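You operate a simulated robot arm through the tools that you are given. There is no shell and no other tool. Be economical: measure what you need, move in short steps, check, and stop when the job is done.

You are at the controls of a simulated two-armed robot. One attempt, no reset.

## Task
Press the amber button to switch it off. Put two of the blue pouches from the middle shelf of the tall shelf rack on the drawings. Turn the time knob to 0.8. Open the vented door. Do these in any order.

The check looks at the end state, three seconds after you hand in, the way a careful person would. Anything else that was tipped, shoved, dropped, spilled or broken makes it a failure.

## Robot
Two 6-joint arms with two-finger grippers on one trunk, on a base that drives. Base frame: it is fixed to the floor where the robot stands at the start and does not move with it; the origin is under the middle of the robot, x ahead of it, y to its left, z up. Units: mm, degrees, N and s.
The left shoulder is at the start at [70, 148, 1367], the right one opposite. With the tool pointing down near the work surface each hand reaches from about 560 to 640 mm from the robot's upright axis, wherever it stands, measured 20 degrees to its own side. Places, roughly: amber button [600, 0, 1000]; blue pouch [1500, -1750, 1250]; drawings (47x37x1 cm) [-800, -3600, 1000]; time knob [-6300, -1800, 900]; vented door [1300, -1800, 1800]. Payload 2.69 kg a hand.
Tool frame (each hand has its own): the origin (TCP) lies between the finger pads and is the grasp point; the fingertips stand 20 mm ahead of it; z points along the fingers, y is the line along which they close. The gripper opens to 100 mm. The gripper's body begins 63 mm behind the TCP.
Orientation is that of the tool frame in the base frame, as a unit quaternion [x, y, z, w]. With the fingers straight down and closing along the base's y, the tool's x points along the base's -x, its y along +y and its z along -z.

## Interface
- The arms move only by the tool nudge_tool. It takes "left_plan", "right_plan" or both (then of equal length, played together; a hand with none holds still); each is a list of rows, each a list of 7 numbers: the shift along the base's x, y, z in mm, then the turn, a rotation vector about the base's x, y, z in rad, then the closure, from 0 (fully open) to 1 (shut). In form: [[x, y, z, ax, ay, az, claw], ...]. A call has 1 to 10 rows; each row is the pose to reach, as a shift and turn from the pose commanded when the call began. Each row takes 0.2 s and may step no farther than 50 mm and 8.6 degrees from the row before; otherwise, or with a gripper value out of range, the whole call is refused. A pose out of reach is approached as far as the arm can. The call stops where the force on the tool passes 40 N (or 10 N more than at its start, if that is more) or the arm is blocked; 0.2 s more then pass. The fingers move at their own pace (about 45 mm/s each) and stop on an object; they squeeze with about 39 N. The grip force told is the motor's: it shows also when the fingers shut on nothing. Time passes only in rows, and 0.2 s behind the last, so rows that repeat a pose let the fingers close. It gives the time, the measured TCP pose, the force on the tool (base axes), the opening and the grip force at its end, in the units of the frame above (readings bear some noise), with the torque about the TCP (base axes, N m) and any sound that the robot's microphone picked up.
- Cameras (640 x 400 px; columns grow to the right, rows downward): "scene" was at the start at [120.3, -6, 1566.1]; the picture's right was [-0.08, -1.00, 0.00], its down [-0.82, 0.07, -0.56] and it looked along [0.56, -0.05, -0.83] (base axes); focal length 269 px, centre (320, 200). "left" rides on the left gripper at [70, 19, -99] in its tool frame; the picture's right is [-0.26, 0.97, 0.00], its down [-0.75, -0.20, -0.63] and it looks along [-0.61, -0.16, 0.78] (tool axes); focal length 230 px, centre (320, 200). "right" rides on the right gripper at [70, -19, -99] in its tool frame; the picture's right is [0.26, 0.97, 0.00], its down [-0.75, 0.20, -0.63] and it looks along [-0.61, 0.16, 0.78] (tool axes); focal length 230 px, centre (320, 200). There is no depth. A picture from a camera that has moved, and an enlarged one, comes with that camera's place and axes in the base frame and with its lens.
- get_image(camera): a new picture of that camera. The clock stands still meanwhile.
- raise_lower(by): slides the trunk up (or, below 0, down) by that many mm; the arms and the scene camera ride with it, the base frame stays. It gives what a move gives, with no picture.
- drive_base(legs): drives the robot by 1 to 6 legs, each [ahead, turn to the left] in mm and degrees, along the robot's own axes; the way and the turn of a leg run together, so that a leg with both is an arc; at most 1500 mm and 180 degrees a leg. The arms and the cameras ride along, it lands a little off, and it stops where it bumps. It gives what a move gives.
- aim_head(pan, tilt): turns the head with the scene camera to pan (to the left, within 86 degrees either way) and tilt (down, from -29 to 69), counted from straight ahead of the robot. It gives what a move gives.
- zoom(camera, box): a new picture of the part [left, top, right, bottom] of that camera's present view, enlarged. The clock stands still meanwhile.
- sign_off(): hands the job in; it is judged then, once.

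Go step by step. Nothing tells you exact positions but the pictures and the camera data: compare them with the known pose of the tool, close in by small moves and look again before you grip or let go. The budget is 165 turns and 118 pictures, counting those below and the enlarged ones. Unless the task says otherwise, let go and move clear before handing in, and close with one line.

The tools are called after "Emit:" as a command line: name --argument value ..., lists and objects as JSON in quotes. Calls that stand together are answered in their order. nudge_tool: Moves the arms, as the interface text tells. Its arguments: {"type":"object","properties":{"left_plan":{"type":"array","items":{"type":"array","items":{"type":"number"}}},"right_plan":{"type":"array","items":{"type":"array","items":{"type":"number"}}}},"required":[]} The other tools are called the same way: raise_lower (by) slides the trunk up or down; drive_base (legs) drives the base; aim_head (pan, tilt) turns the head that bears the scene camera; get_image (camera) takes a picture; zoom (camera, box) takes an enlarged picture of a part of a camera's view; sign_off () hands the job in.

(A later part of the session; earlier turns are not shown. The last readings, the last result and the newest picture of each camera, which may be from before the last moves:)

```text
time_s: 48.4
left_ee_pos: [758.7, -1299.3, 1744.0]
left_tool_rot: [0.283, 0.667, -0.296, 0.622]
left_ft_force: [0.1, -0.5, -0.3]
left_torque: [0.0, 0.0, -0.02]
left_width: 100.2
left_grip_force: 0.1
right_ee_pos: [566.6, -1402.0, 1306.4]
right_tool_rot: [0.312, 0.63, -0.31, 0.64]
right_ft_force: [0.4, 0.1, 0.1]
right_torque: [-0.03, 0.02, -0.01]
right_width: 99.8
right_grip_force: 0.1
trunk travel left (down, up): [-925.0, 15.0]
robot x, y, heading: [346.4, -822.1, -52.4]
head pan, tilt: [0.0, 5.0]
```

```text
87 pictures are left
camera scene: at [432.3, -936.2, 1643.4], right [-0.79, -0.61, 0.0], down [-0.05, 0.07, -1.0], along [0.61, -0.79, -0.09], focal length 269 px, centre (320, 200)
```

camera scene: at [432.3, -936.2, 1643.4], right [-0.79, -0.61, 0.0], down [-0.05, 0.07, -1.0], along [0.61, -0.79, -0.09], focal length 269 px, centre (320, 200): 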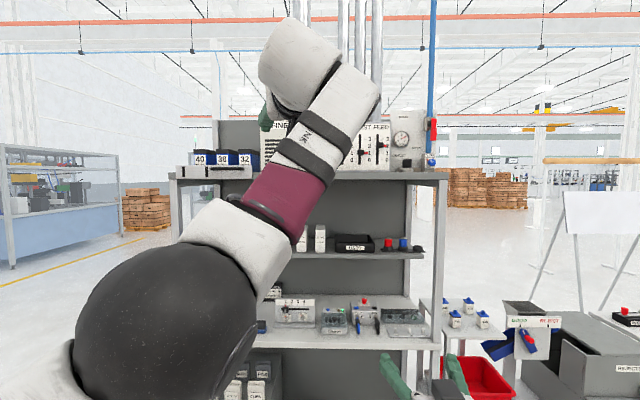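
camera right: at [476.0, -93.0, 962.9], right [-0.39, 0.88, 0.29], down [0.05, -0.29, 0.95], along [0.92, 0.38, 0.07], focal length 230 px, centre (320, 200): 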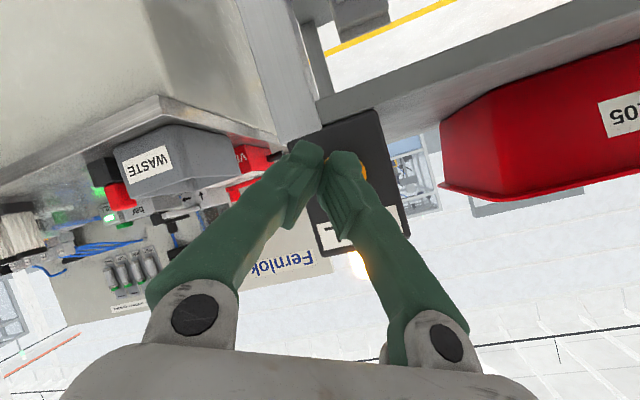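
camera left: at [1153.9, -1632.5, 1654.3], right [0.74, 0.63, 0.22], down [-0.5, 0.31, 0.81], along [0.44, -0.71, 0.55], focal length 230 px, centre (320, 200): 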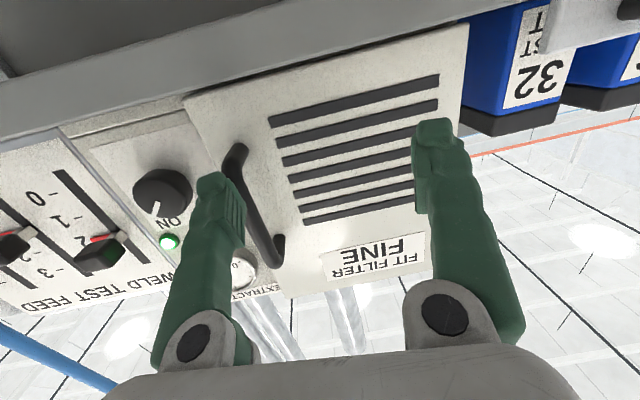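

Now the base is at e≈220, so the handle lies about 87 mm left of the robot's axis. I restore the left hand to level, 100 mm left.

Emit:
nudge_tool --left_plan '[[11, 21, 3, 0, 0, 0, 0], [22, 42, 6, -0.006, -0.032, -0.038, 0], [32, 63, 8, -0.012, -0.065, -0.077, 0], [32, 63, 8, -0.012, -0.065, -0.077, 0]]'

Emit:
drive_base --legs '[[550, 0]]'

Emit:
get_image --camera "left"

```text
time_s: 49.4
left_ee_pos: [787.9, -1236.9, 1753.0]
left_tool_rot: [0.315, 0.633, -0.315, 0.633]
left_ft_force: [-0.1, -0.3, -0.3]
left_torque: [0.02, 0.0, -0.01]
left_width: 100.0
left_grip_force: 0.0
right_ee_pos: [566.3, -1403.2, 1306.2]
right_tool_rot: [0.313, 0.63, -0.311, 0.639]
right_ft_force: [-0.8, 0.0, 0.4]
right_torque: [0.01, 0.02, 0.02]
right_width: 100.1
right_grip_force: 0.0
trunk travel left (down, up): [-925.0, 15.0]
robot x, y, heading: [345.0, -825.9, -52.3]
head pan, tilt: [0.0, 5.0]
```

```text
time_s: 52.5
left_ee_pos: [1117.8, -1666.9, 1754.1]
left_tool_rot: [0.313, 0.633, -0.314, 0.635]
left_ft_force: [-0.7, 0.4, 0.3]
left_torque: [0.03, -0.01, 0.02]
left_width: 99.9
left_grip_force: 0.0
right_ee_pos: [896.3, -1833.4, 1306.2]
right_tool_rot: [0.312, 0.629, -0.311, 0.641]
right_ft_force: [-0.3, -0.6, 0.6]
right_torque: [-0.01, -0.02, 0.02]
right_width: 99.7
right_grip_force: 0.1
trunk travel left (down, up): [-925.0, 15.0]
robot x, y, heading: [675.6, -1257.3, -52.5]
head pan, tilt: [0.0, 5.0]
```

```text
86 pictures are left
camera left: at [1073.0, -1576.2, 1684.6], right [0.77, 0.58, 0.26], down [-0.54, 0.38, 0.75], along [0.34, -0.72, 0.61], focal length 230 px, centre (320, 200)
```

left: 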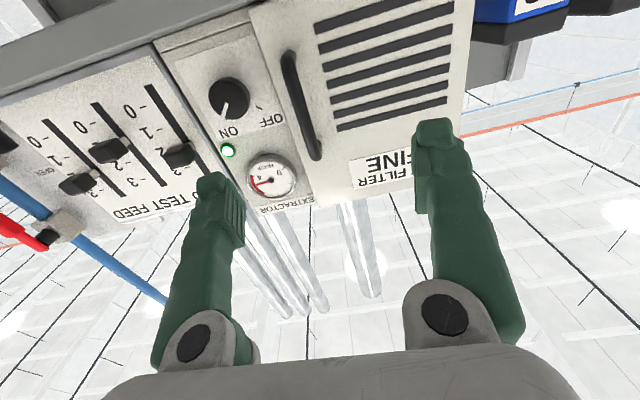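

Handle estimate holds (e≈132, z≈1748, f≈2140). I shift 19 mm right, drive 60 mm, and look.

Emit:
nudge_tool --left_plan '[[-15, -11.5, -5, 0, 0, 0, 0]]'

Emit:
drive_base --legs '[[65, 0]]'

Emit:
get_image --camera "left"

```text
time_s: 52.9
left_ee_pos: [1104.4, -1683.2, 1746.1]
left_tool_rot: [0.314, 0.634, -0.313, 0.634]
left_ft_force: [-0.7, 0.0, -0.5]
left_torque: [-0.02, 0.01, -0.04]
left_width: 100.0
left_grip_force: 0.1
right_ee_pos: [896.2, -1837.8, 1305.3]
right_tool_rot: [0.313, 0.629, -0.31, 0.64]
right_ft_force: [-0.4, -0.9, 0.4]
right_torque: [0.02, 0.01, 0.04]
right_width: 100.0
right_grip_force: 0.0
trunk travel left (down, up): [-925.0, 15.0]
robot x, y, heading: [676.8, -1262.6, -52.6]
head pan, tilt: [0.0, 5.0]
```

```text
time_s: 53.9
left_ee_pos: [1152.3, -1744.1, 1744.2]
left_tool_rot: [0.315, 0.637, -0.312, 0.631]
left_ft_force: [0.2, -1.0, -1.0]
left_torque: [-0.02, 0.01, 0.03]
left_width: 100.2
left_grip_force: 0.0
right_ee_pos: [935.4, -1905.7, 1321.6]
right_tool_rot: [0.296, 0.624, -0.339, 0.639]
right_ft_force: [-0.6, 0.0, 1.2]
right_torque: [0.0, 0.02, -0.01]
right_width: 100.1
right_grip_force: 0.0
trunk travel left (down, up): [-925.0, 15.0]
robot x, y, heading: [716.6, -1312.3, -52.8]
head pan, tilt: [0.0, 5.0]
```

```text
85 pictures are left
camera left: at [1106.8, -1651.7, 1676.4], right [0.77, 0.58, 0.26], down [-0.54, 0.37, 0.76], along [0.35, -0.72, 0.6], focal length 230 px, centre (320, 200)
```

left: 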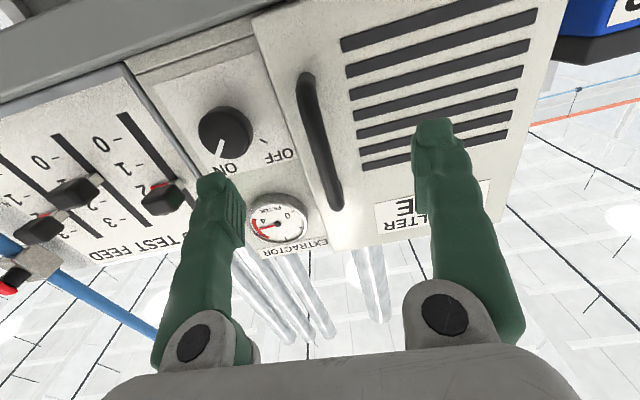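

The right hand's pose shifted slightly, so its arm may be touching something. I check with the head before going on.

Emit:
aim_head --pan -20 --tilt 50

Emit:
get_image --camera "scene"

Emit:
get_image --camera "right"

```text
time_s: 55.0
left_ee_pos: [1113.0, -1692.5, 1762.4]
left_tool_rot: [0.31, 0.624, -0.319, 0.642]
left_ft_force: [-1.2, 0.9, 0.7]
left_torque: [0.05, 0.01, 0.03]
left_width: 100.0
left_grip_force: 0.0
right_ee_pos: [902.9, -1867.8, 1339.8]
right_tool_rot: [0.29, 0.611, -0.348, 0.649]
right_ft_force: [-0.3, 0.5, -1.0]
right_torque: [0.04, 0.06, -0.04]
right_width: 99.8
right_grip_force: 0.0
trunk travel left (down, up): [-925.0, 15.0]
robot x, y, heading: [716.6, -1309.2, -52.7]
head pan, tilt: [-20.0, 50.0]
```

```text
84 pictures are left
camera scene: at [762.9, -1413.9, 1574.6], right [-0.95, -0.3, 0.0], down [-0.23, 0.73, -0.65], along [0.2, -0.62, -0.76], focal length 269 px, centre (320, 200)
```

scene: 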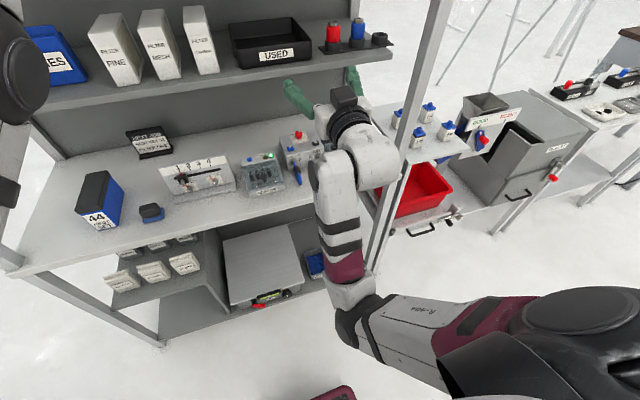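

```text
83 pictures are left
camera right: at [831.1, -1807.3, 1261.9], right [0.78, 0.55, -0.3], down [-0.22, 0.7, 0.68], along [0.58, -0.47, 0.66], focal length 230 px, centre (320, 200)
```

right: 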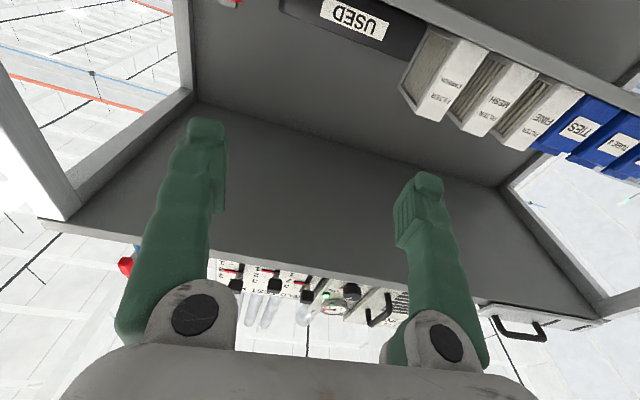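

Both hands report a shift back and up, as if the body leaned. I take the left camera picture to verify what is real.

Emit:
get_image --camera "left"

Emit:
aim_head --pan 0 --tilt 69

Emit:
get_image --camera "scene"

```text
82 pictures are left
camera left: at [1068.4, -1603.1, 1691.4], right [0.76, 0.59, 0.26], down [-0.55, 0.4, 0.73], along [0.33, -0.7, 0.63], focal length 230 px, centre (320, 200)
```

left: 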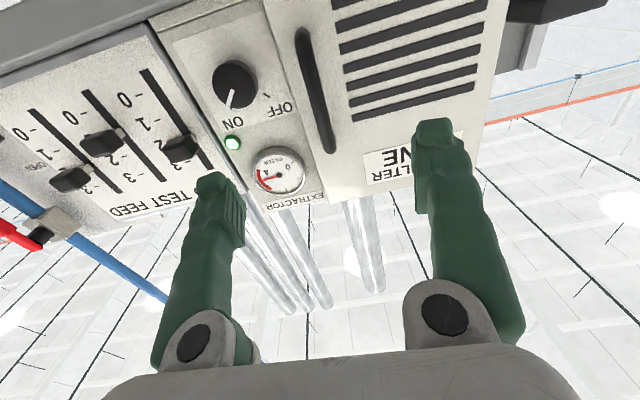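

```text
time_s: 55.9
left_ee_pos: [1120.1, -1700.7, 1758.5]
left_tool_rot: [0.31, 0.627, -0.317, 0.64]
left_ft_force: [-0.3, 0.1, -0.1]
left_torque: [-0.01, 0.03, -0.01]
left_width: 99.9
left_grip_force: 0.1
right_ee_pos: [908.7, -1873.5, 1337.1]
right_tool_rot: [0.289, 0.613, -0.346, 0.649]
right_ft_force: [-0.5, 0.3, 0.6]
right_torque: [0.02, -0.01, -0.01]
right_width: 100.0
right_grip_force: 0.0
trunk travel left (down, up): [-925.0, 15.0]
robot x, y, heading: [715.5, -1311.1, -52.4]
head pan, tilt: [0.0, 68.8]
```

```text
81 pictures are left
camera scene: at [779.2, -1390.8, 1552.0], right [-0.79, -0.61, 0.0], down [-0.57, 0.74, -0.36], along [0.22, -0.29, -0.93], focal length 269 px, centre (320, 200)
```

scene: 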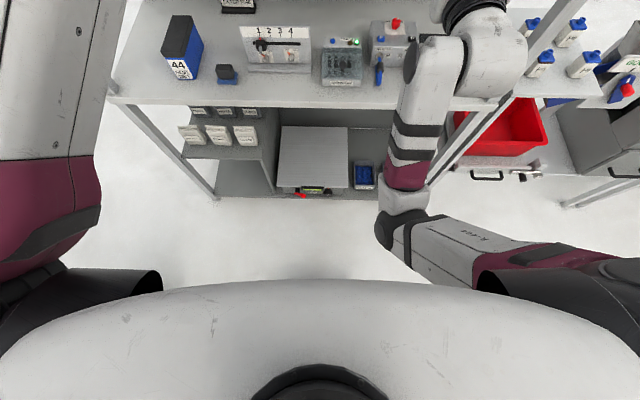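

The body seems to be rocking. I let time pass with a zero move and read the poses again.

Emit:
nudge_tool --right_plan '[[0, 0, 0, 0, 0, 0, 0], [0, 0, 0, 0, 0, 0, 0], [0, 0, 0, 0, 0, 0, 0], [0, 0, 0, 0, 0, 0, 0], [0, 0, 0, 0, 0, 0, 0]]'

Emit:
zoom --camera "scene" --box '[320, 0, 640, 200]'

```text
time_s: 57.1
left_ee_pos: [1121.5, -1702.3, 1757.7]
left_tool_rot: [0.311, 0.628, -0.317, 0.64]
left_ft_force: [-0.1, 0.0, 0.4]
left_torque: [0.0, -0.01, 0.0]
left_width: 100.1
left_grip_force: 0.1
right_ee_pos: [909.4, -1875.7, 1335.7]
right_tool_rot: [0.29, 0.614, -0.345, 0.648]
right_ft_force: [0.3, -0.1, 0.4]
right_torque: [0.0, -0.02, -0.01]
right_width: 100.2
right_grip_force: 0.0
trunk travel left (down, up): [-925.0, 15.0]
robot x, y, heading: [716.4, -1308.1, -52.8]
head pan, tilt: [0.0, 68.8]
```

```text
2.00 times, centred on (480, 100) of scene
camera zoom: at [780.9, -1393.1, 1551.7], right [-0.79, -0.61, 0.0], down [-0.57, 0.74, -0.36], along [0.22, -0.29, -0.93], focal length 538 px, centre (0, 400)
```

zoom: 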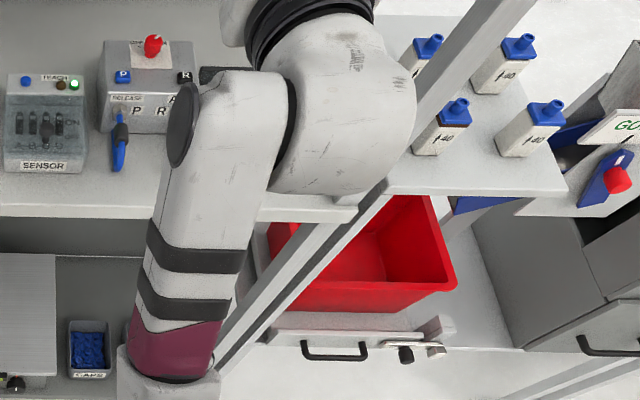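

The body is pitched back about 1° with the right arm pushed up, so some contact exists. I back off 70 mm and re-read.

Emit:
drive_base --legs '[[-70, 0]]'

Emit:
nudge_tool --right_plan '[[0, 0, 0, 0, 0, 0, 0], [0, 0, 0, 0, 0, 0, 0], [0, 0, 0, 0, 0, 0, 0]]'

Emit:
aim_head --pan -45 --tilt 60

Emit:
get_image --camera "scene"

```text
time_s: 58.1
left_ee_pos: [1094.3, -1664.2, 1750.1]
left_tool_rot: [0.313, 0.632, -0.314, 0.635]
left_ft_force: [1.1, -0.7, -1.5]
left_torque: [-0.03, -0.05, -0.01]
left_width: 99.7
left_grip_force: 0.0
right_ee_pos: [877.7, -1832.8, 1328.5]
right_tool_rot: [0.292, 0.618, -0.343, 0.643]
right_ft_force: [0.0, -1.3, 0.1]
right_torque: [-0.04, -0.03, -0.02]
right_width: 100.1
right_grip_force: 0.2
trunk travel left (down, up): [-925.0, 15.0]
robot x, y, heading: [674.9, -1251.1, -52.4]
head pan, tilt: [0.0, 68.8]
```

```text
time_s: 58.9
left_ee_pos: [1086.6, -1655.2, 1753.0]
left_tool_rot: [0.313, 0.631, -0.315, 0.636]
left_ft_force: [1.1, -1.0, 0.0]
left_torque: [-0.02, 0.02, 0.01]
left_width: 100.1
left_grip_force: 0.1
right_ee_pos: [872.9, -1824.4, 1331.8]
right_tool_rot: [0.291, 0.616, -0.345, 0.645]
right_ft_force: [-0.1, 0.4, -0.1]
right_torque: [-0.03, -0.04, 0.01]
right_width: 99.9
right_grip_force: 0.0
trunk travel left (down, up): [-925.0, 15.0]
robot x, y, heading: [675.2, -1255.6, -52.2]
head pan, tilt: [0.0, 68.8]
```

```text
time_s: 60.0
left_ee_pos: [1079.7, -1646.6, 1755.3]
left_tool_rot: [0.31, 0.628, -0.316, 0.64]
left_ft_force: [0.0, 0.4, -0.5]
left_torque: [-0.01, 0.03, -0.04]
left_width: 100.1
left_grip_force: 0.0
right_ee_pos: [867.8, -1819.5, 1337.2]
right_tool_rot: [0.29, 0.614, -0.346, 0.648]
right_ft_force: [0.4, 0.7, 0.2]
right_torque: [0.01, 0.01, 0.02]
right_width: 100.0
right_grip_force: 0.1
trunk travel left (down, up): [-925.0, 15.0]
robot x, y, heading: [674.8, -1256.1, -52.2]
head pan, tilt: [-45.0, 60.0]
```

```text
79 pictures are left
camera scene: at [695.2, -1358.4, 1561.2], right [-0.99, 0.13, 0.0], down [0.11, 0.86, -0.5], along [-0.06, -0.5, -0.87], focal length 269 px, centre (320, 200)
```

scene: 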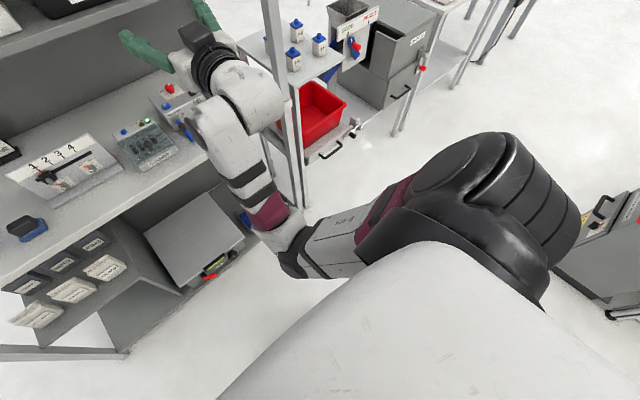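

Backed off, the lean remains the same and small. I tuck the right hand back and higher out of the way, correcting its tilt, and re-read both.

Emit:
nudge_tool --right_plan '[[0, 0, 20, 0, 0, 0.02, 0], [0, 0, 40, 0.01, 0.02, 0.04, 0], [0, 0, 60, 0.02, 0.03, 0.06, 0], [0, 0, 60, 0.02, 0.03, 0.06, 0], [0, 0, 60, 0.02, 0.03, 0.06, 0]]'

Emit:
aim_head --pan 0 --tilt 5

Emit:
get_image --camera "scene"

```text
time_s: 61.2
left_ee_pos: [1080.9, -1647.9, 1756.3]
left_tool_rot: [0.312, 0.628, -0.317, 0.638]
left_ft_force: [-0.4, -0.4, -0.4]
left_torque: [0.02, 0.0, 0.01]
left_width: 100.2
left_grip_force: 0.1
right_ee_pos: [869.1, -1820.1, 1394.5]
right_tool_rot: [0.273, 0.636, -0.324, 0.645]
right_ft_force: [-0.3, 0.0, 0.4]
right_torque: [0.01, 0.0, -0.01]
right_width: 100.0
right_grip_force: 0.1
trunk travel left (down, up): [-925.0, 15.0]
robot x, y, heading: [673.7, -1252.9, -52.6]
head pan, tilt: [-45.0, 60.0]
```

```text
time_s: 62.4
left_ee_pos: [1081.4, -1648.5, 1756.0]
left_tool_rot: [0.311, 0.629, -0.316, 0.639]
left_ft_force: [-0.5, -0.4, -0.4]
left_torque: [0.04, 0.0, 0.0]
left_width: 100.0
left_grip_force: 0.0
right_ee_pos: [867.9, -1819.3, 1395.5]
right_tool_rot: [0.273, 0.636, -0.324, 0.645]
right_ft_force: [0.5, -0.3, 0.9]
right_torque: [0.0, -0.02, 0.01]
right_width: 99.7
right_grip_force: 0.1
trunk travel left (down, up): [-925.0, 15.0]
robot x, y, heading: [673.7, -1252.4, -52.5]
head pan, tilt: [0.0, 5.0]
```

```text
78 pictures are left
camera scene: at [760.5, -1366.5, 1643.5], right [-0.79, -0.61, 0.0], down [-0.05, 0.07, -1.0], along [0.61, -0.79, -0.09], focal length 269 px, centre (320, 200)
```

scene: 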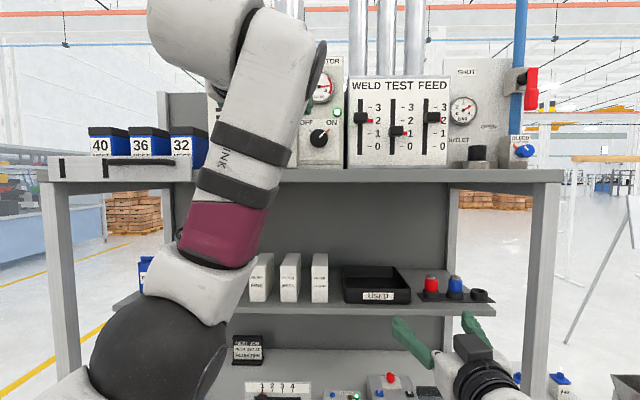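

The head camera shows the body level; the arms only got jolted by the braking. I drive 80 mm in two gentle legs, then relevel the hand.

Emit:
drive_base --legs '[[40, 0], [40, 0]]'

Emit:
nudge_tool --left_plan '[[0, 0, 0, 0, 0, 0, 0], [0, 0, 0, 0, 0, 0, 0], [0, 0, 0, 0, 0, 0, 0]]'

Emit:
get_image --camera "left"

```text
time_s: 63.8
left_ee_pos: [1129.7, -1710.7, 1757.4]
left_tool_rot: [0.31, 0.629, -0.315, 0.64]
left_ft_force: [0.7, 0.2, 0.7]
left_torque: [0.0, 0.01, -0.04]
left_width: 99.9
left_grip_force: 0.1
right_ee_pos: [917.4, -1883.2, 1396.3]
right_tool_rot: [0.274, 0.635, -0.324, 0.645]
right_ft_force: [0.2, -0.3, -0.5]
right_torque: [0.04, 0.05, 0.0]
right_width: 100.1
right_grip_force: 0.0
trunk travel left (down, up): [-925.0, 15.0]
robot x, y, heading: [727.7, -1314.0, -52.8]
head pan, tilt: [0.0, 5.0]
```

```text
time_s: 64.6
left_ee_pos: [1128.2, -1708.9, 1759.3]
left_tool_rot: [0.31, 0.627, -0.317, 0.64]
left_ft_force: [-1.0, 0.0, -0.1]
left_torque: [-0.01, 0.02, 0.03]
left_width: 99.6
left_grip_force: 0.0
right_ee_pos: [914.9, -1880.9, 1395.6]
right_tool_rot: [0.273, 0.635, -0.325, 0.646]
right_ft_force: [0.1, -0.7, 0.7]
right_torque: [0.03, 0.04, 0.02]
right_width: 99.9
right_grip_force: 0.1
trunk travel left (down, up): [-925.0, 15.0]
robot x, y, heading: [724.2, -1318.7, -52.5]
head pan, tilt: [0.0, 5.0]
```

```text
77 pictures are left
camera left: at [1082.1, -1618.6, 1687.7], right [0.76, 0.59, 0.26], down [-0.55, 0.39, 0.74], along [0.33, -0.71, 0.62], focal length 230 px, centre (320, 200)
```

left: 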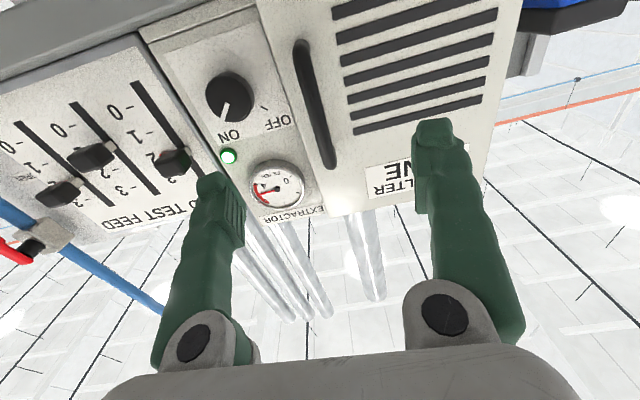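

Aligned laterally; 12 mm high and about 95 mm short. I advance the open hand to straddle the handle.

Emit:
nudge_tool --left_plan '[[0, 0, -6, 0.015, 0.011, 0, 0], [12, -16, -11, 0.015, 0.011, 0, 0], [24, -32, -11, 0.015, 0.011, 0, 0], [36, -48, -11, 0.015, 0.011, 0, 0], [48, -64, -11, 0.015, 0.011, 0, 0]]'

Emit:
get_image --camera "left"

```text
time_s: 65.8
left_ee_pos: [1178.0, -1775.7, 1746.3]
left_tool_rot: [0.313, 0.635, -0.313, 0.633]
left_ft_force: [0.4, 0.4, 1.1]
left_torque: [0.0, 0.01, 0.0]
left_width: 100.2
left_grip_force: 0.0
right_ee_pos: [916.7, -1884.5, 1393.5]
right_tool_rot: [0.274, 0.636, -0.324, 0.645]
right_ft_force: [0.0, -0.8, -0.2]
right_torque: [-0.02, -0.01, -0.03]
right_width: 100.4
right_grip_force: 0.0
trunk travel left (down, up): [-925.0, 15.0]
robot x, y, heading: [725.5, -1317.5, -52.2]
head pan, tilt: [0.0, 5.0]
```

```text
76 pictures are left
camera left: at [1132.2, -1684.8, 1677.5], right [0.77, 0.59, 0.26], down [-0.54, 0.38, 0.75], along [0.34, -0.72, 0.61], focal length 230 px, centre (320, 200)
```

left: 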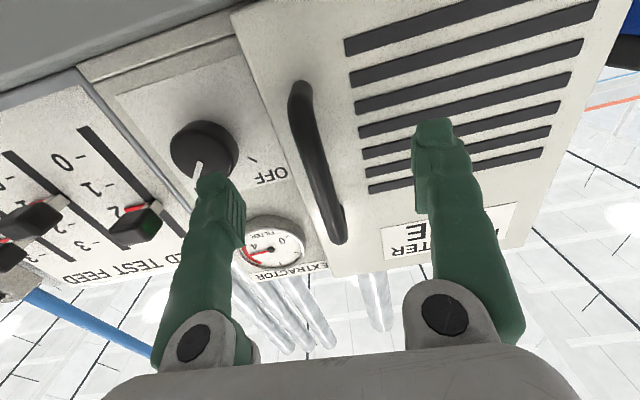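

The handle bar is centered between the fingers, about 15 mm ahead. I go 12 mm further and close.

Emit:
nudge_tool --left_plan '[[4, -5, 0, 0, 0, 0, 0], [7, -9.5, 0, 0, 0, 0, 0], [7, -9.5, 0, 0, 0, 0, 1], [7, -9.5, 0, 0, 0, 0, 1], [7, -9.5, 0, 0, 0, 0, 1], [7, -9.5, 0, 0, 0, 0, 1], [7, -9.5, 0, 0, 0, 0, 1], [7, -9.5, 0, 0, 0, 0, 1], [7, -9.5, 0, 0, 0, 0, 1]]'

Emit:
get_image --camera "left"

```text
time_s: 67.8
left_ee_pos: [1183.0, -1785.0, 1745.6]
left_tool_rot: [0.315, 0.634, -0.313, 0.633]
left_ft_force: [-0.1, -0.2, 0.5]
left_torque: [-0.02, -0.04, 0.02]
left_width: 10.3
left_grip_force: 37.5
right_ee_pos: [916.1, -1883.3, 1395.2]
right_tool_rot: [0.272, 0.636, -0.324, 0.646]
right_ft_force: [-0.7, -0.1, -0.2]
right_torque: [0.07, 0.01, 0.0]
right_width: 100.2
right_grip_force: 0.0
trunk travel left (down, up): [-925.0, 15.0]
robot x, y, heading: [727.0, -1319.5, -52.4]
head pan, tilt: [0.0, 5.0]
```

```text
75 pictures are left
camera left: at [1138.0, -1694.0, 1677.2], right [0.77, 0.59, 0.26], down [-0.54, 0.38, 0.75], along [0.34, -0.72, 0.61], focal length 230 px, centre (320, 200)
```

left: 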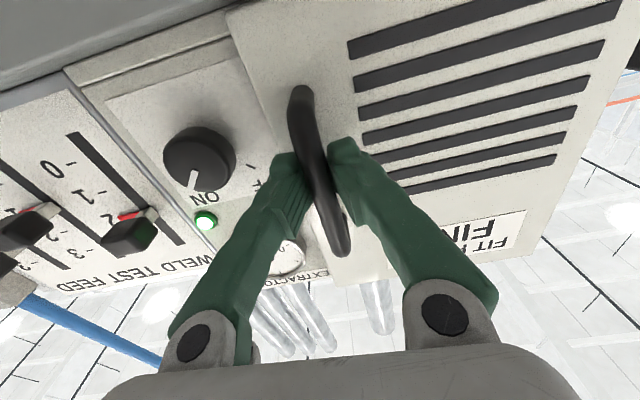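

The handle is gripped (10.3 mm). I pull the door open along an arc about its left hinge, turning the hand with it, starting with 24°.

Emit:
nudge_tool --left_plan '[[-5, 11, 0, 0, 0, -0.07, 1], [-10.3, 22.8, 0, 0, 0, -0.14, 1], [-14, 35, 0, 0, 0, -0.21, 1], [-17.4, 46.7, 0, 0, 0, -0.279, 1], [-19.5, 59, 0, 0, 0, -0.35, 1], [-21, 71.5, 0, 0, 0, -0.419, 1]]'

Emit:
get_image --camera "left"

```text
time_s: 69.2
left_ee_pos: [1172.9, -1708.9, 1745.1]
left_tool_rot: [0.435, 0.555, -0.44, 0.555]
left_ft_force: [16.2, -1.3, 15.4]
left_torque: [0.04, -0.32, -0.03]
left_width: 6.3
left_grip_force: 34.4
right_ee_pos: [924.1, -1880.5, 1395.5]
right_tool_rot: [0.272, 0.637, -0.325, 0.644]
right_ft_force: [0.7, 0.2, 0.0]
right_torque: [-0.02, 0.0, 0.02]
right_width: 100.0
right_grip_force: 0.0
trunk travel left (down, up): [-925.0, 15.0]
robot x, y, heading: [727.3, -1318.8, -52.4]
head pan, tilt: [0.0, 5.0]
```

```text
74 pictures are left
camera left: at [1167.9, -1607.6, 1676.2], right [0.94, 0.23, 0.25], down [-0.34, 0.57, 0.75], along [0.03, -0.79, 0.61], focal length 230 px, centre (320, 200)
```

left: 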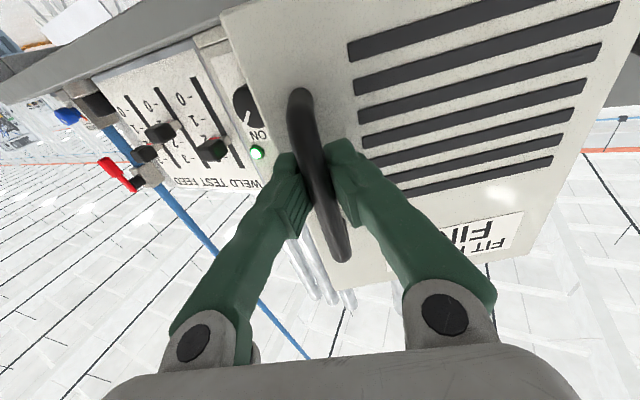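

The door follows. The measured path suggests the hinge lies a bit deeper; I continue the arc with that correction to about 56°.

Emit:
nudge_tool --left_plan '[[11, 4.5, 0, 0, 0, 0, 1], [13, 17, 0, 0, 0, -0.07, 1], [15, 30, 0, 0, 0, -0.14, 1], [18, 42, 0, 0, 0, -0.21, 1], [22, 55, 0, 0, 0, -0.279, 1], [27, 67, 0, 0, 0, -0.35, 1], [33, 78, 0, 0, 0, -0.419, 1], [40, 89, 0, 0, 0, -0.489, 1], [47, 100, 0, 0, 0, -0.558, 1]]'

Emit:
get_image --camera "left"

Emit:
get_image --camera "scene"

```text
time_s: 71.2
left_ee_pos: [1209.4, -1612.1, 1744.7]
left_tool_rot: [0.576, 0.412, -0.574, 0.411]
left_ft_force: [-5.3, 3.3, -12.0]
left_torque: [0.32, -0.15, -0.1]
left_width: 5.9
left_grip_force: 33.7
right_ee_pos: [916.9, -1880.0, 1396.8]
right_tool_rot: [0.272, 0.635, -0.324, 0.646]
right_ft_force: [-0.9, 0.6, 0.2]
right_torque: [0.01, 0.02, -0.04]
right_width: 100.0
right_grip_force: 0.1
trunk travel left (down, up): [-925.0, 15.0]
robot x, y, heading: [724.3, -1313.4, -52.4]
head pan, tilt: [0.0, 5.0]
```

```text
73 pictures are left
camera left: at [1258.6, -1522.8, 1677.0], right [0.91, -0.31, 0.26], down [0.01, 0.66, 0.75], along [-0.4, -0.69, 0.61], focal length 230 px, centre (320, 200)
```

left: 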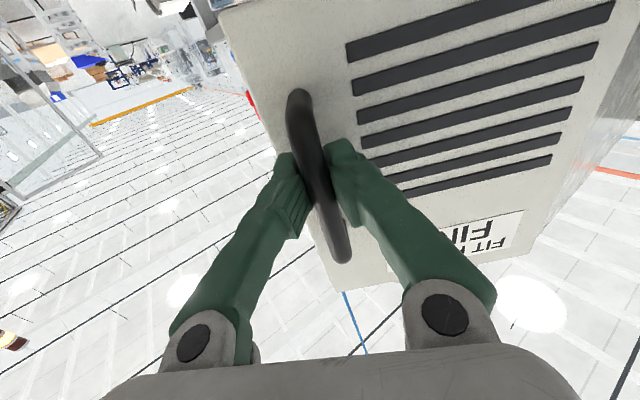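

```text
72 pictures are left
camera scene: at [809.2, -1428.6, 1643.6], right [-0.79, -0.61, 0.0], down [-0.05, 0.07, -1.0], along [0.61, -0.79, -0.09], focal length 269 px, centre (320, 200)
```

scene: 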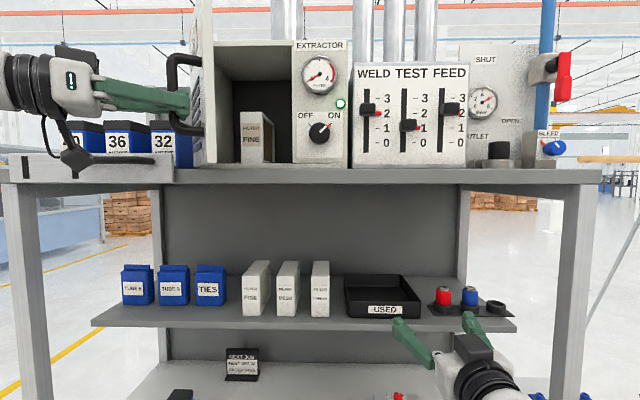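

The door stands wide open with the filter visible inside. I take it on to about 80°, then release and withdraw along the hand's own axis.

Emit:
nudge_tool --left_plan '[[8, 10, 0, 0, 0, -0.07, 1], [16.8, 19.6, 0, 0, 0, -0.14, 1], [26, 28, 0, 0, 0, -0.21, 1], [36, 36.7, 0, 0, 0, -0.279, 1], [47, 44, 0, 0, 0, -0.35, 1], [57.6, 51, 0, 0, 0, -0.419, 1]]'

Emit:
get_image --camera "scene"

```text
time_s: 72.0
left_ee_pos: [1225.1, -1594.1, 1739.8]
left_tool_rot: [-0.598, -0.358, 0.614, -0.37]
left_ft_force: [17.0, -14.5, 12.8]
left_torque: [0.49, -0.21, 0.11]
left_width: 6.2
left_grip_force: 33.0
left hand out of reach, approached as far as the arm can: row 3
right_ee_pos: [916.8, -1888.0, 1394.7]
right_tool_rot: [0.274, 0.636, -0.325, 0.644]
right_ft_force: [-0.4, 0.8, 0.0]
right_torque: [-0.01, 0.04, -0.01]
right_width: 100.0
right_grip_force: 0.2
trunk travel left (down, up): [-925.0, 15.0]
robot x, y, heading: [722.8, -1318.5, -52.6]
head pan, tilt: [0.0, 5.0]
stopped in row 3 (left hand): the force on the tool passed its limit at 56 N (the readings are from after the stop); the commanded pose is now the measured one
```

```text
71 pictures are left
camera scene: at [812.3, -1435.8, 1643.4], right [-0.8, -0.61, 0.0], down [-0.05, 0.07, -1.0], along [0.6, -0.79, -0.09], focal length 269 px, centre (320, 200)
```

scene: 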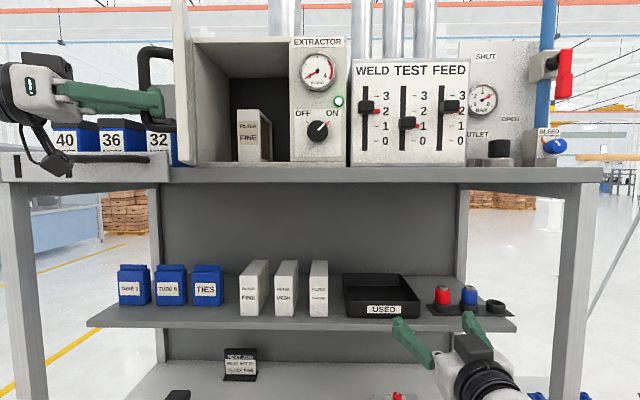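

The door is at roughly 65–70° and the arm reached its limit. I release and withdraw the hand along its axis, then look.

Emit:
nudge_tool --left_plan '[[0, 0, 0, 0, 0, 0, 0.5], [0, 0, 0, 0, 0, 0, 0.3], [0, 0, 0, 0, 0, 0, 0.3], [0, 0, 0, 0, 0, 0, 0.3], [8, 16, 0, 0, 0, 0, 0.3], [14, 30, 0, 0, 0, 0.05, 0.3], [18, 45, 0, 0, 0, 0.12, 0.3], [20, 60, 0, 0, 0, 0.2, 0.3]]'

Emit:
get_image --camera "scene"

```text
time_s: 73.8
left_ee_pos: [1238.7, -1524.2, 1744.9]
left_tool_rot: [-0.564, -0.41, 0.575, -0.429]
left_ft_force: [0.3, 0.6, -0.4]
left_torque: [0.02, -0.02, 0.05]
left_width: 69.8
left_grip_force: 0.1
right_ee_pos: [914.8, -1881.9, 1396.3]
right_tool_rot: [0.272, 0.635, -0.324, 0.646]
right_ft_force: [-0.6, -0.7, 0.0]
right_torque: [0.03, -0.01, 0.04]
right_width: 100.0
right_grip_force: 0.0
trunk travel left (down, up): [-925.0, 15.0]
robot x, y, heading: [726.4, -1321.0, -52.5]
head pan, tilt: [0.0, 5.0]
```

```text
70 pictures are left
camera scene: at [809.3, -1428.6, 1643.7], right [-0.79, -0.61, 0.0], down [-0.05, 0.07, -1.0], along [0.6, -0.79, -0.09], focal length 269 px, centre (320, 200)
```

scene: 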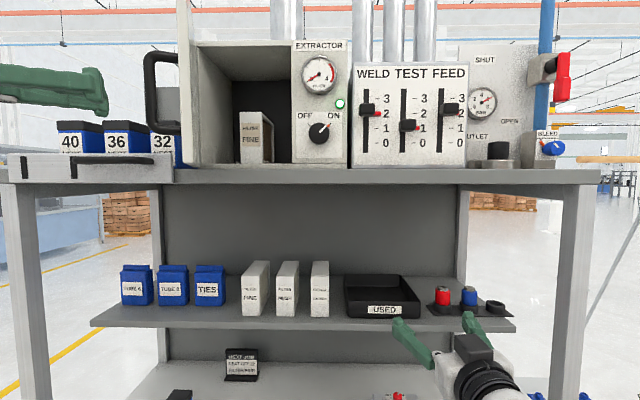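

The door is free of the hand. I back the base 130 mm, turn the left hand forward again and bring it to the right side of the door's free edge, fingers shut.

Emit:
drive_base --legs '[[-65, 0], [-65, 0]]'

Emit:
nudge_tool --left_plan '[[-15, -22, 0, 0, 0, 0.134, 1], [-31, -45, 0, 0, 0, 0.268, 1], [-46, -67, 0, 0, 0, 0.402, 1], [-61, -89, 0, 0, 0, 0.536, 1], [-77, -112, 0, 0, 0, 0.67, 1], [-92, -134, 0, 0, 0, 0.804, 1], [-108, -156, 0, 0, 0, 0.938, 1], [-108, -156, 0, 0, 0, 0.938, 1]]'

Emit:
get_image --camera "left"

```text
time_s: 75.3
left_ee_pos: [1164.3, -1429.6, 1740.9]
left_tool_rot: [-0.564, -0.41, 0.576, -0.426]
left_ft_force: [0.4, -0.6, 0.6]
left_torque: [-0.06, -0.02, -0.06]
left_width: 69.9
left_grip_force: 0.1
right_ee_pos: [840.0, -1784.4, 1392.9]
right_tool_rot: [0.275, 0.636, -0.325, 0.643]
right_ft_force: [0.5, -0.3, 0.0]
right_torque: [-0.02, 0.0, 0.03]
right_width: 100.1
right_grip_force: 0.0
trunk travel left (down, up): [-925.0, 15.0]
robot x, y, heading: [644.0, -1213.4, -52.4]
head pan, tilt: [0.0, 5.0]
```

```text
time_s: 77.2
left_ee_pos: [1052.0, -1581.5, 1742.5]
left_tool_rot: [0.317, 0.621, -0.32, 0.642]
left_ft_force: [0.0, 0.6, 0.6]
left_torque: [0.0, -0.02, -0.03]
left_width: 0.0
left_grip_force: 29.7
right_ee_pos: [836.4, -1780.1, 1394.7]
right_tool_rot: [0.275, 0.635, -0.325, 0.644]
right_ft_force: [-0.3, -0.3, 0.2]
right_torque: [0.01, 0.01, -0.02]
right_width: 99.8
right_grip_force: 0.0
trunk travel left (down, up): [-925.0, 15.0]
robot x, y, heading: [648.6, -1212.5, -52.8]
head pan, tilt: [0.0, 5.0]
```

```text
69 pictures are left
camera left: at [1009.2, -1490.2, 1671.7], right [0.77, 0.58, 0.27], down [-0.55, 0.4, 0.73], along [0.31, -0.71, 0.63], focal length 230 px, centre (320, 200)
```

left: 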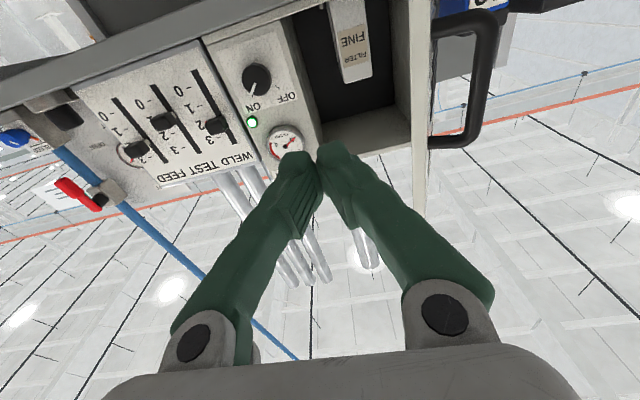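

The hand is right of the open door's edge. I drive 120 mm in and sweep left gently against the door's inner face.

Emit:
drive_base --legs '[[60, 0], [60, 0]]'

Emit:
nudge_tool --left_plan '[[16, 12, 0, 0, 0, 0, 1], [32, 24, 0, 0, 0, 0, 1], [48, 36, 0, 0, 0, 0, 1], [60, 45, 0, 0, 0, 0, 1], [72, 54, 0, 0, 0, 0, 1], [82, 62, 0, 0, 0, 0, 1], [92, 69, 0, 0, 0, 0, 1], [102, 77, 0, 0, 0, 0, 1], [111, 84, 0, 0, 0, 0, 1]]'

Emit:
get_image --camera "left"

Emit:
get_image --camera "scene"

```text
time_s: 78.7
left_ee_pos: [1130.5, -1683.8, 1742.2]
left_tool_rot: [0.319, 0.622, -0.32, 0.639]
left_ft_force: [0.2, -0.1, 0.0]
left_torque: [-0.03, -0.03, 0.01]
left_width: 0.2
left_grip_force: 29.1
right_ee_pos: [914.6, -1882.9, 1393.6]
right_tool_rot: [0.273, 0.637, -0.324, 0.644]
right_ft_force: [-0.1, -0.7, -0.1]
right_torque: [-0.02, 0.02, -0.02]
right_width: 99.7
right_grip_force: 0.0
trunk travel left (down, up): [-925.0, 15.0]
robot x, y, heading: [718.8, -1307.2, -52.7]
head pan, tilt: [0.0, 5.0]
```

```text
time_s: 80.7
left_ee_pos: [1231.7, -1583.9, 1746.7]
left_tool_rot: [0.317, 0.619, -0.322, 0.643]
left_ft_force: [1.2, 0.3, -0.5]
left_torque: [-0.01, -0.01, -0.02]
left_width: 0.0
left_grip_force: 29.6
right_ee_pos: [907.1, -1871.0, 1398.4]
right_tool_rot: [0.272, 0.634, -0.325, 0.647]
right_ft_force: [-0.5, 0.7, -0.2]
right_torque: [-0.01, -0.04, 0.0]
right_width: 99.8
right_grip_force: 0.0
trunk travel left (down, up): [-925.0, 15.0]
robot x, y, heading: [721.0, -1310.1, -52.6]
head pan, tilt: [0.0, 5.0]
```

```text
68 pictures are left
camera left: at [1189.3, -1493.6, 1674.1], right [0.77, 0.58, 0.27], down [-0.55, 0.4, 0.73], along [0.31, -0.71, 0.63], focal length 230 px, centre (320, 200)
```

left: 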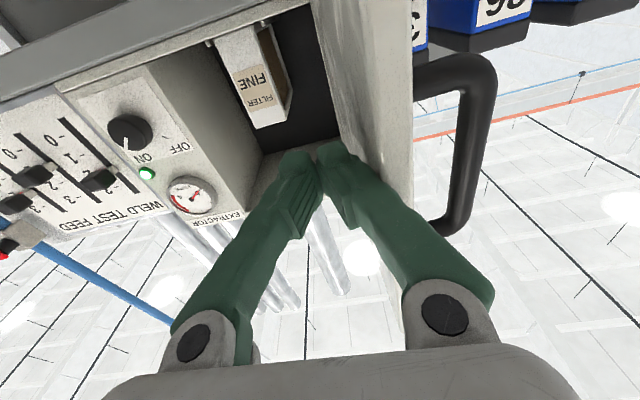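

```text
67 pictures are left
camera scene: at [806.5, -1423.9, 1643.4], right [-0.79, -0.61, 0.0], down [-0.05, 0.07, -1.0], along [0.6, -0.79, -0.09], focal length 269 px, centre (320, 200)
```

scene: 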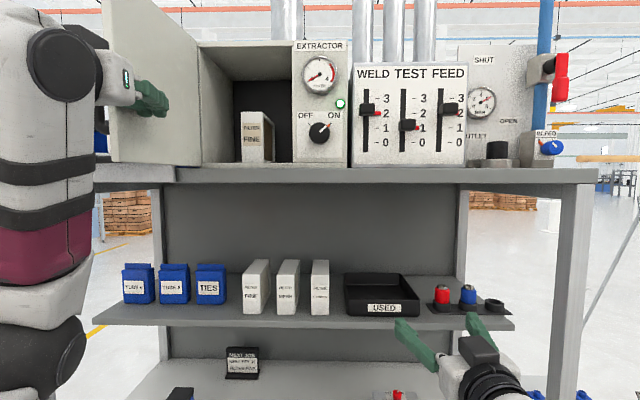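

The door stands fully open, about 85–90°. I clear the hand to the right and back the base away.

Emit:
nudge_tool --left_plan '[[-20, -15, 0, 0, 0, 0, 1], [-50, -38, 0, 0, 0, 0, 1]]'

Emit:
drive_base --legs '[[-100, 0], [-290, 0]]'

Emit:
get_image --camera "scene"

```text
time_s: 81.3
left_ee_pos: [1174.2, -1625.5, 1747.0]
left_tool_rot: [0.318, 0.618, -0.32, 0.643]
left_ft_force: [-1.0, -0.1, -0.4]
left_torque: [-0.01, 0.0, 0.05]
left_width: 0.0
left_grip_force: 29.7
right_ee_pos: [899.7, -1873.2, 1398.5]
right_tool_rot: [0.274, 0.632, -0.325, 0.648]
right_ft_force: [-0.8, -0.3, -0.5]
right_torque: [-0.03, 0.04, 0.02]
right_width: 99.9
right_grip_force: 0.0
trunk travel left (down, up): [-925.0, 15.0]
robot x, y, heading: [718.9, -1307.1, -52.6]
head pan, tilt: [0.0, 5.0]
```

```text
time_s: 83.3
left_ee_pos: [973.9, -1355.8, 1779.0]
left_tool_rot: [0.302, 0.587, -0.336, 0.671]
left_ft_force: [0.2, 0.9, 0.2]
left_torque: [0.11, 0.1, 0.06]
left_width: 0.0
left_grip_force: 29.8
right_ee_pos: [719.4, -1631.7, 1415.7]
right_tool_rot: [0.267, 0.622, -0.331, 0.657]
right_ft_force: [-0.3, -0.3, 1.7]
right_torque: [0.08, 0.1, 0.0]
right_width: 100.2
right_grip_force: 0.0
trunk travel left (down, up): [-925.0, 15.0]
robot x, y, heading: [594.5, -1147.6, -52.6]
head pan, tilt: [0.0, 5.0]
stopped in leg 2: the robot was blocked; the commanded pose is now the measured one
```

```text
66 pictures are left
camera scene: at [653.2, -1228.2, 1648.2], right [-0.79, -0.61, 0.0], down [-0.04, 0.05, -1.0], along [0.61, -0.79, -0.06], focal length 269 px, centre (320, 200)
```

scene: 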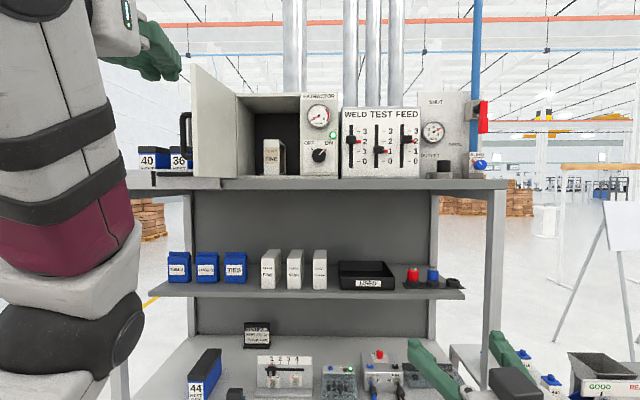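

The body rocked back (camera pitch changed) rather than hitting something visible; the high arm makes it tippy. I let it settle and read again.

Emit:
nudge_tool --right_plan '[[0, 0, 0, 0, 0, 0, 0], [0, 0, 0, 0, 0, 0, 0], [0, 0, 0, 0, 0, 0, 0], [0, 0, 0, 0, 0, 0, 0], [0, 0, 0, 0, 0, 0, 0]]'

Emit:
aim_head --pan 80 --tilt 45

Emit:
get_image --camera "scene"

```text
time_s: 84.5
left_ee_pos: [1006.0, -1396.3, 1763.3]
left_tool_rot: [0.307, 0.599, -0.331, 0.661]
left_ft_force: [0.7, -1.7, -0.1]
left_torque: [-0.06, -0.02, 0.0]
left_width: 0.0
left_grip_force: 29.6
right_ee_pos: [745.1, -1664.6, 1399.6]
right_tool_rot: [0.271, 0.634, -0.326, 0.647]
right_ft_force: [0.6, -0.5, -0.6]
right_torque: [-0.05, -0.04, 0.0]
right_width: 100.0
right_grip_force: 0.2
trunk travel left (down, up): [-925.0, 15.0]
robot x, y, heading: [595.4, -1144.9, -52.5]
head pan, tilt: [0.0, 5.0]
```

```text
time_s: 86.0
left_ee_pos: [999.3, -1388.0, 1768.8]
left_tool_rot: [0.306, 0.594, -0.334, 0.665]
left_ft_force: [1.0, -0.4, -0.6]
left_torque: [0.03, 0.01, 0.0]
left_width: 0.2
left_grip_force: 29.4
right_ee_pos: [742.7, -1658.1, 1402.7]
right_tool_rot: [0.269, 0.633, -0.327, 0.648]
right_ft_force: [-0.4, 0.1, -0.7]
right_torque: [0.0, -0.02, -0.01]
right_width: 100.3
right_grip_force: 0.1
trunk travel left (down, up): [-925.0, 15.0]
robot x, y, heading: [591.8, -1147.6, -52.7]
head pan, tilt: [80.0, 45.0]
```

```text
65 pictures are left
camera scene: at [696.1, -1149.7, 1580.4], right [0.46, -0.89, 0.0], down [-0.63, -0.32, -0.71], along [0.63, 0.33, -0.71], focal length 269 px, centre (320, 200)
```

scene: 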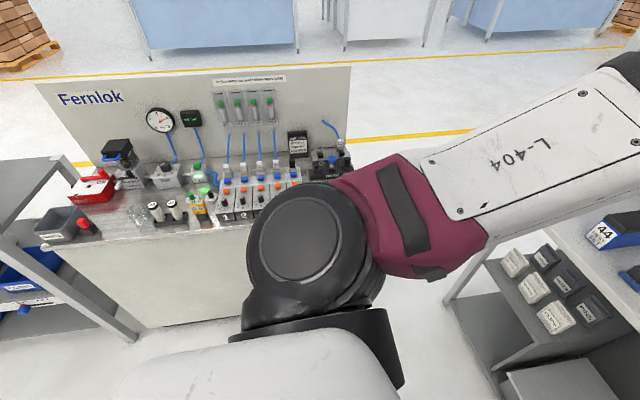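

All intact. I lower the left hand and bring both hands, level and open, to the pouch height.

Emit:
nudge_tool --left_plan '[[11.6, -11.6, -42, 0.009, 0.007, 0, 0], [23, -23, -85, 0.017, 0.013, 0, 0], [35, -35, -127, 0.026, 0.02, 0, 0], [46, -46, -170, 0.034, 0.026, 0, 0], [58, -58, -212, 0.043, 0.033, 0, 0], [69, -69, -254, 0.052, 0.039, 0, 0], [81, -81, -297, 0.06, 0.046, 0, 0], [92, -92, -339, 0.069, 0.052, 0, 0], [104, -104, -382, 0.077, 0.059, 0, 0], [115.6, -115.5, -424, 0.086, 0.0655, 0, 0]]' --right_plan '[[16.5, -0.4, -6, 0.008, -0.002, -0.005, 0], [33, -0.7, -12, 0.017, -0.003, -0.01, 0], [49.5, -1.1, -17, 0.025, -0.005, -0.015, 0], [66, -1.5, -23, 0.033, -0.007, -0.02, 0], [82.5, -1.9, -29, 0.042, -0.009, -0.025, 0], [99, -2.2, -35, 0.05, -0.01, -0.03, 0], [115.5, -2.6, -41, 0.058, -0.012, -0.035, 0], [132, -3, -46, 0.066, -0.014, -0.04, 0], [148.5, -3.3, -52, 0.075, -0.015, -0.045, 0], [165, -3.7, -58, 0.083, -0.017, -0.05, 0]]'

Emit:
aim_head --pan 0 --tilt 20

Emit:
get_image --camera "scene"

```text
time_s: 87.7
left_ee_pos: [1077.3, -1464.7, 1479.8]
left_tool_rot: [0.316, 0.617, -0.324, 0.643]
left_ft_force: [0.3, -0.1, -0.2]
left_torque: [-0.02, 0.02, 0.0]
left_width: 100.1
left_grip_force: 0.0
left hand out of reach, approached as far as the arm can: row 1, 2
right_ee_pos: [818.5, -1715.3, 1371.0]
right_tool_rot: [0.29, 0.63, -0.38, 0.612]
right_ft_force: [-1.4, 0.5, -0.6]
right_torque: [0.02, 0.01, 0.01]
right_width: 100.2
right_grip_force: 0.0
right hand out of reach, approached as far as the arm can: row 4, 5, 6, 7, 8
trunk travel left (down, up): [-925.0, 15.0]
robot x, y, heading: [593.7, -1145.2, -52.4]
head pan, tilt: [80.0, 45.0]
stopped in row 8 (right hand): the arm was blocked; the commanded pose is now the measured one
```

```text
time_s: 89.2
left_ee_pos: [1077.5, -1464.5, 1478.6]
left_tool_rot: [0.317, 0.618, -0.324, 0.643]
left_ft_force: [0.7, 0.1, -0.1]
left_torque: [0.04, 0.03, 0.04]
left_width: 100.0
left_grip_force: 0.0
right_ee_pos: [816.6, -1712.7, 1370.9]
right_tool_rot: [0.292, 0.63, -0.38, 0.611]
right_ft_force: [0.4, -0.1, 0.5]
right_torque: [-0.02, -0.03, 0.01]
right_width: 100.0
right_grip_force: 0.0
trunk travel left (down, up): [-925.0, 15.0]
robot x, y, heading: [593.9, -1145.8, -52.8]
head pan, tilt: [0.0, 20.0]
```

```text
64 pictures are left
camera scene: at [678.9, -1259.1, 1619.2], right [-0.79, -0.61, 0.0], down [-0.21, 0.27, -0.94], along [0.57, -0.75, -0.34], focal length 269 px, centre (320, 200)
```

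scene: 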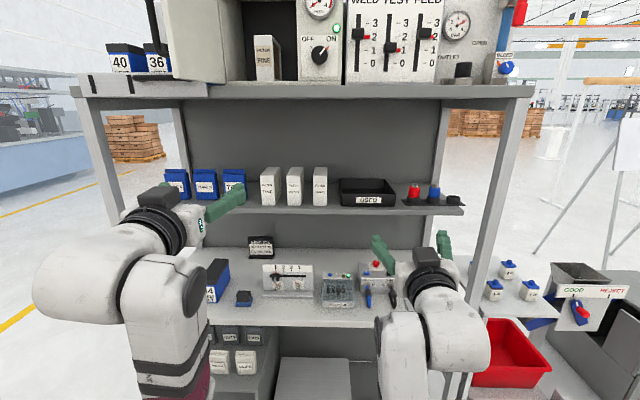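

Right arm has a limit toward the middle when close in. I'll reposition the base to the left, in front of the pouches: back up, then an S-curve to about e=-50, f=1600.

Emit:
drive_base --legs '[[-300, 0]]'

Emit:
drive_base --legs '[[350, 45], [350, -43]]'

Emit:
get_image --camera "scene"

```text
time_s: 91.2
left_ee_pos: [898.0, -1230.0, 1479.2]
left_tool_rot: [0.317, 0.618, -0.324, 0.643]
left_ft_force: [-0.2, -0.7, 0.5]
left_torque: [0.0, -0.01, 0.01]
left_width: 99.9
left_grip_force: 0.1
right_ee_pos: [637.1, -1478.8, 1370.2]
right_tool_rot: [0.291, 0.631, -0.381, 0.61]
right_ft_force: [0.6, -0.4, 0.0]
right_torque: [-0.04, -0.02, 0.01]
right_width: 100.2
right_grip_force: 0.0
trunk travel left (down, up): [-925.0, 15.0]
robot x, y, heading: [412.8, -907.0, -52.6]
head pan, tilt: [0.0, 20.0]
```

```text
time_s: 95.7
left_ee_pos: [1495.3, -1544.6, 1480.4]
left_tool_rot: [0.306, 0.622, -0.313, 0.649]
left_ft_force: [-0.6, -0.3, 0.2]
left_torque: [0.01, -0.01, 0.01]
left_width: 100.2
left_grip_force: 0.1
right_ee_pos: [1245.1, -1800.3, 1371.8]
right_tool_rot: [0.281, 0.634, -0.37, 0.618]
right_ft_force: [0.0, -0.2, 0.5]
right_torque: [0.02, 0.0, -0.02]
right_width: 100.2
right_grip_force: 0.0
trunk travel left (down, up): [-925.0, 15.0]
robot x, y, heading: [1003.6, -1242.4, -50.4]
head pan, tilt: [0.0, 20.0]
```

```text
63 pictures are left
camera scene: at [1093.7, -1349.4, 1619.6], right [-0.77, -0.64, 0.0], down [-0.22, 0.26, -0.94], along [0.6, -0.72, -0.34], focal length 269 px, centre (320, 200)
```

scene: 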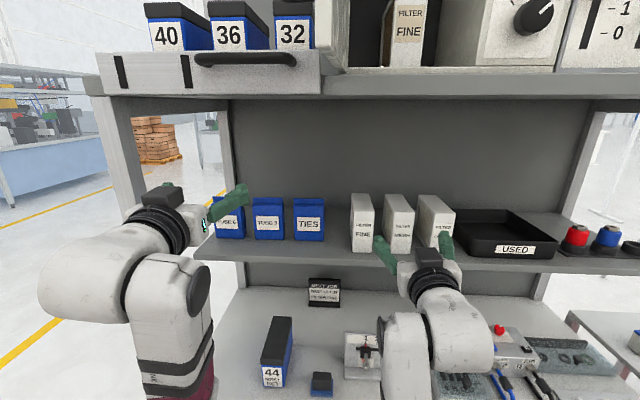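

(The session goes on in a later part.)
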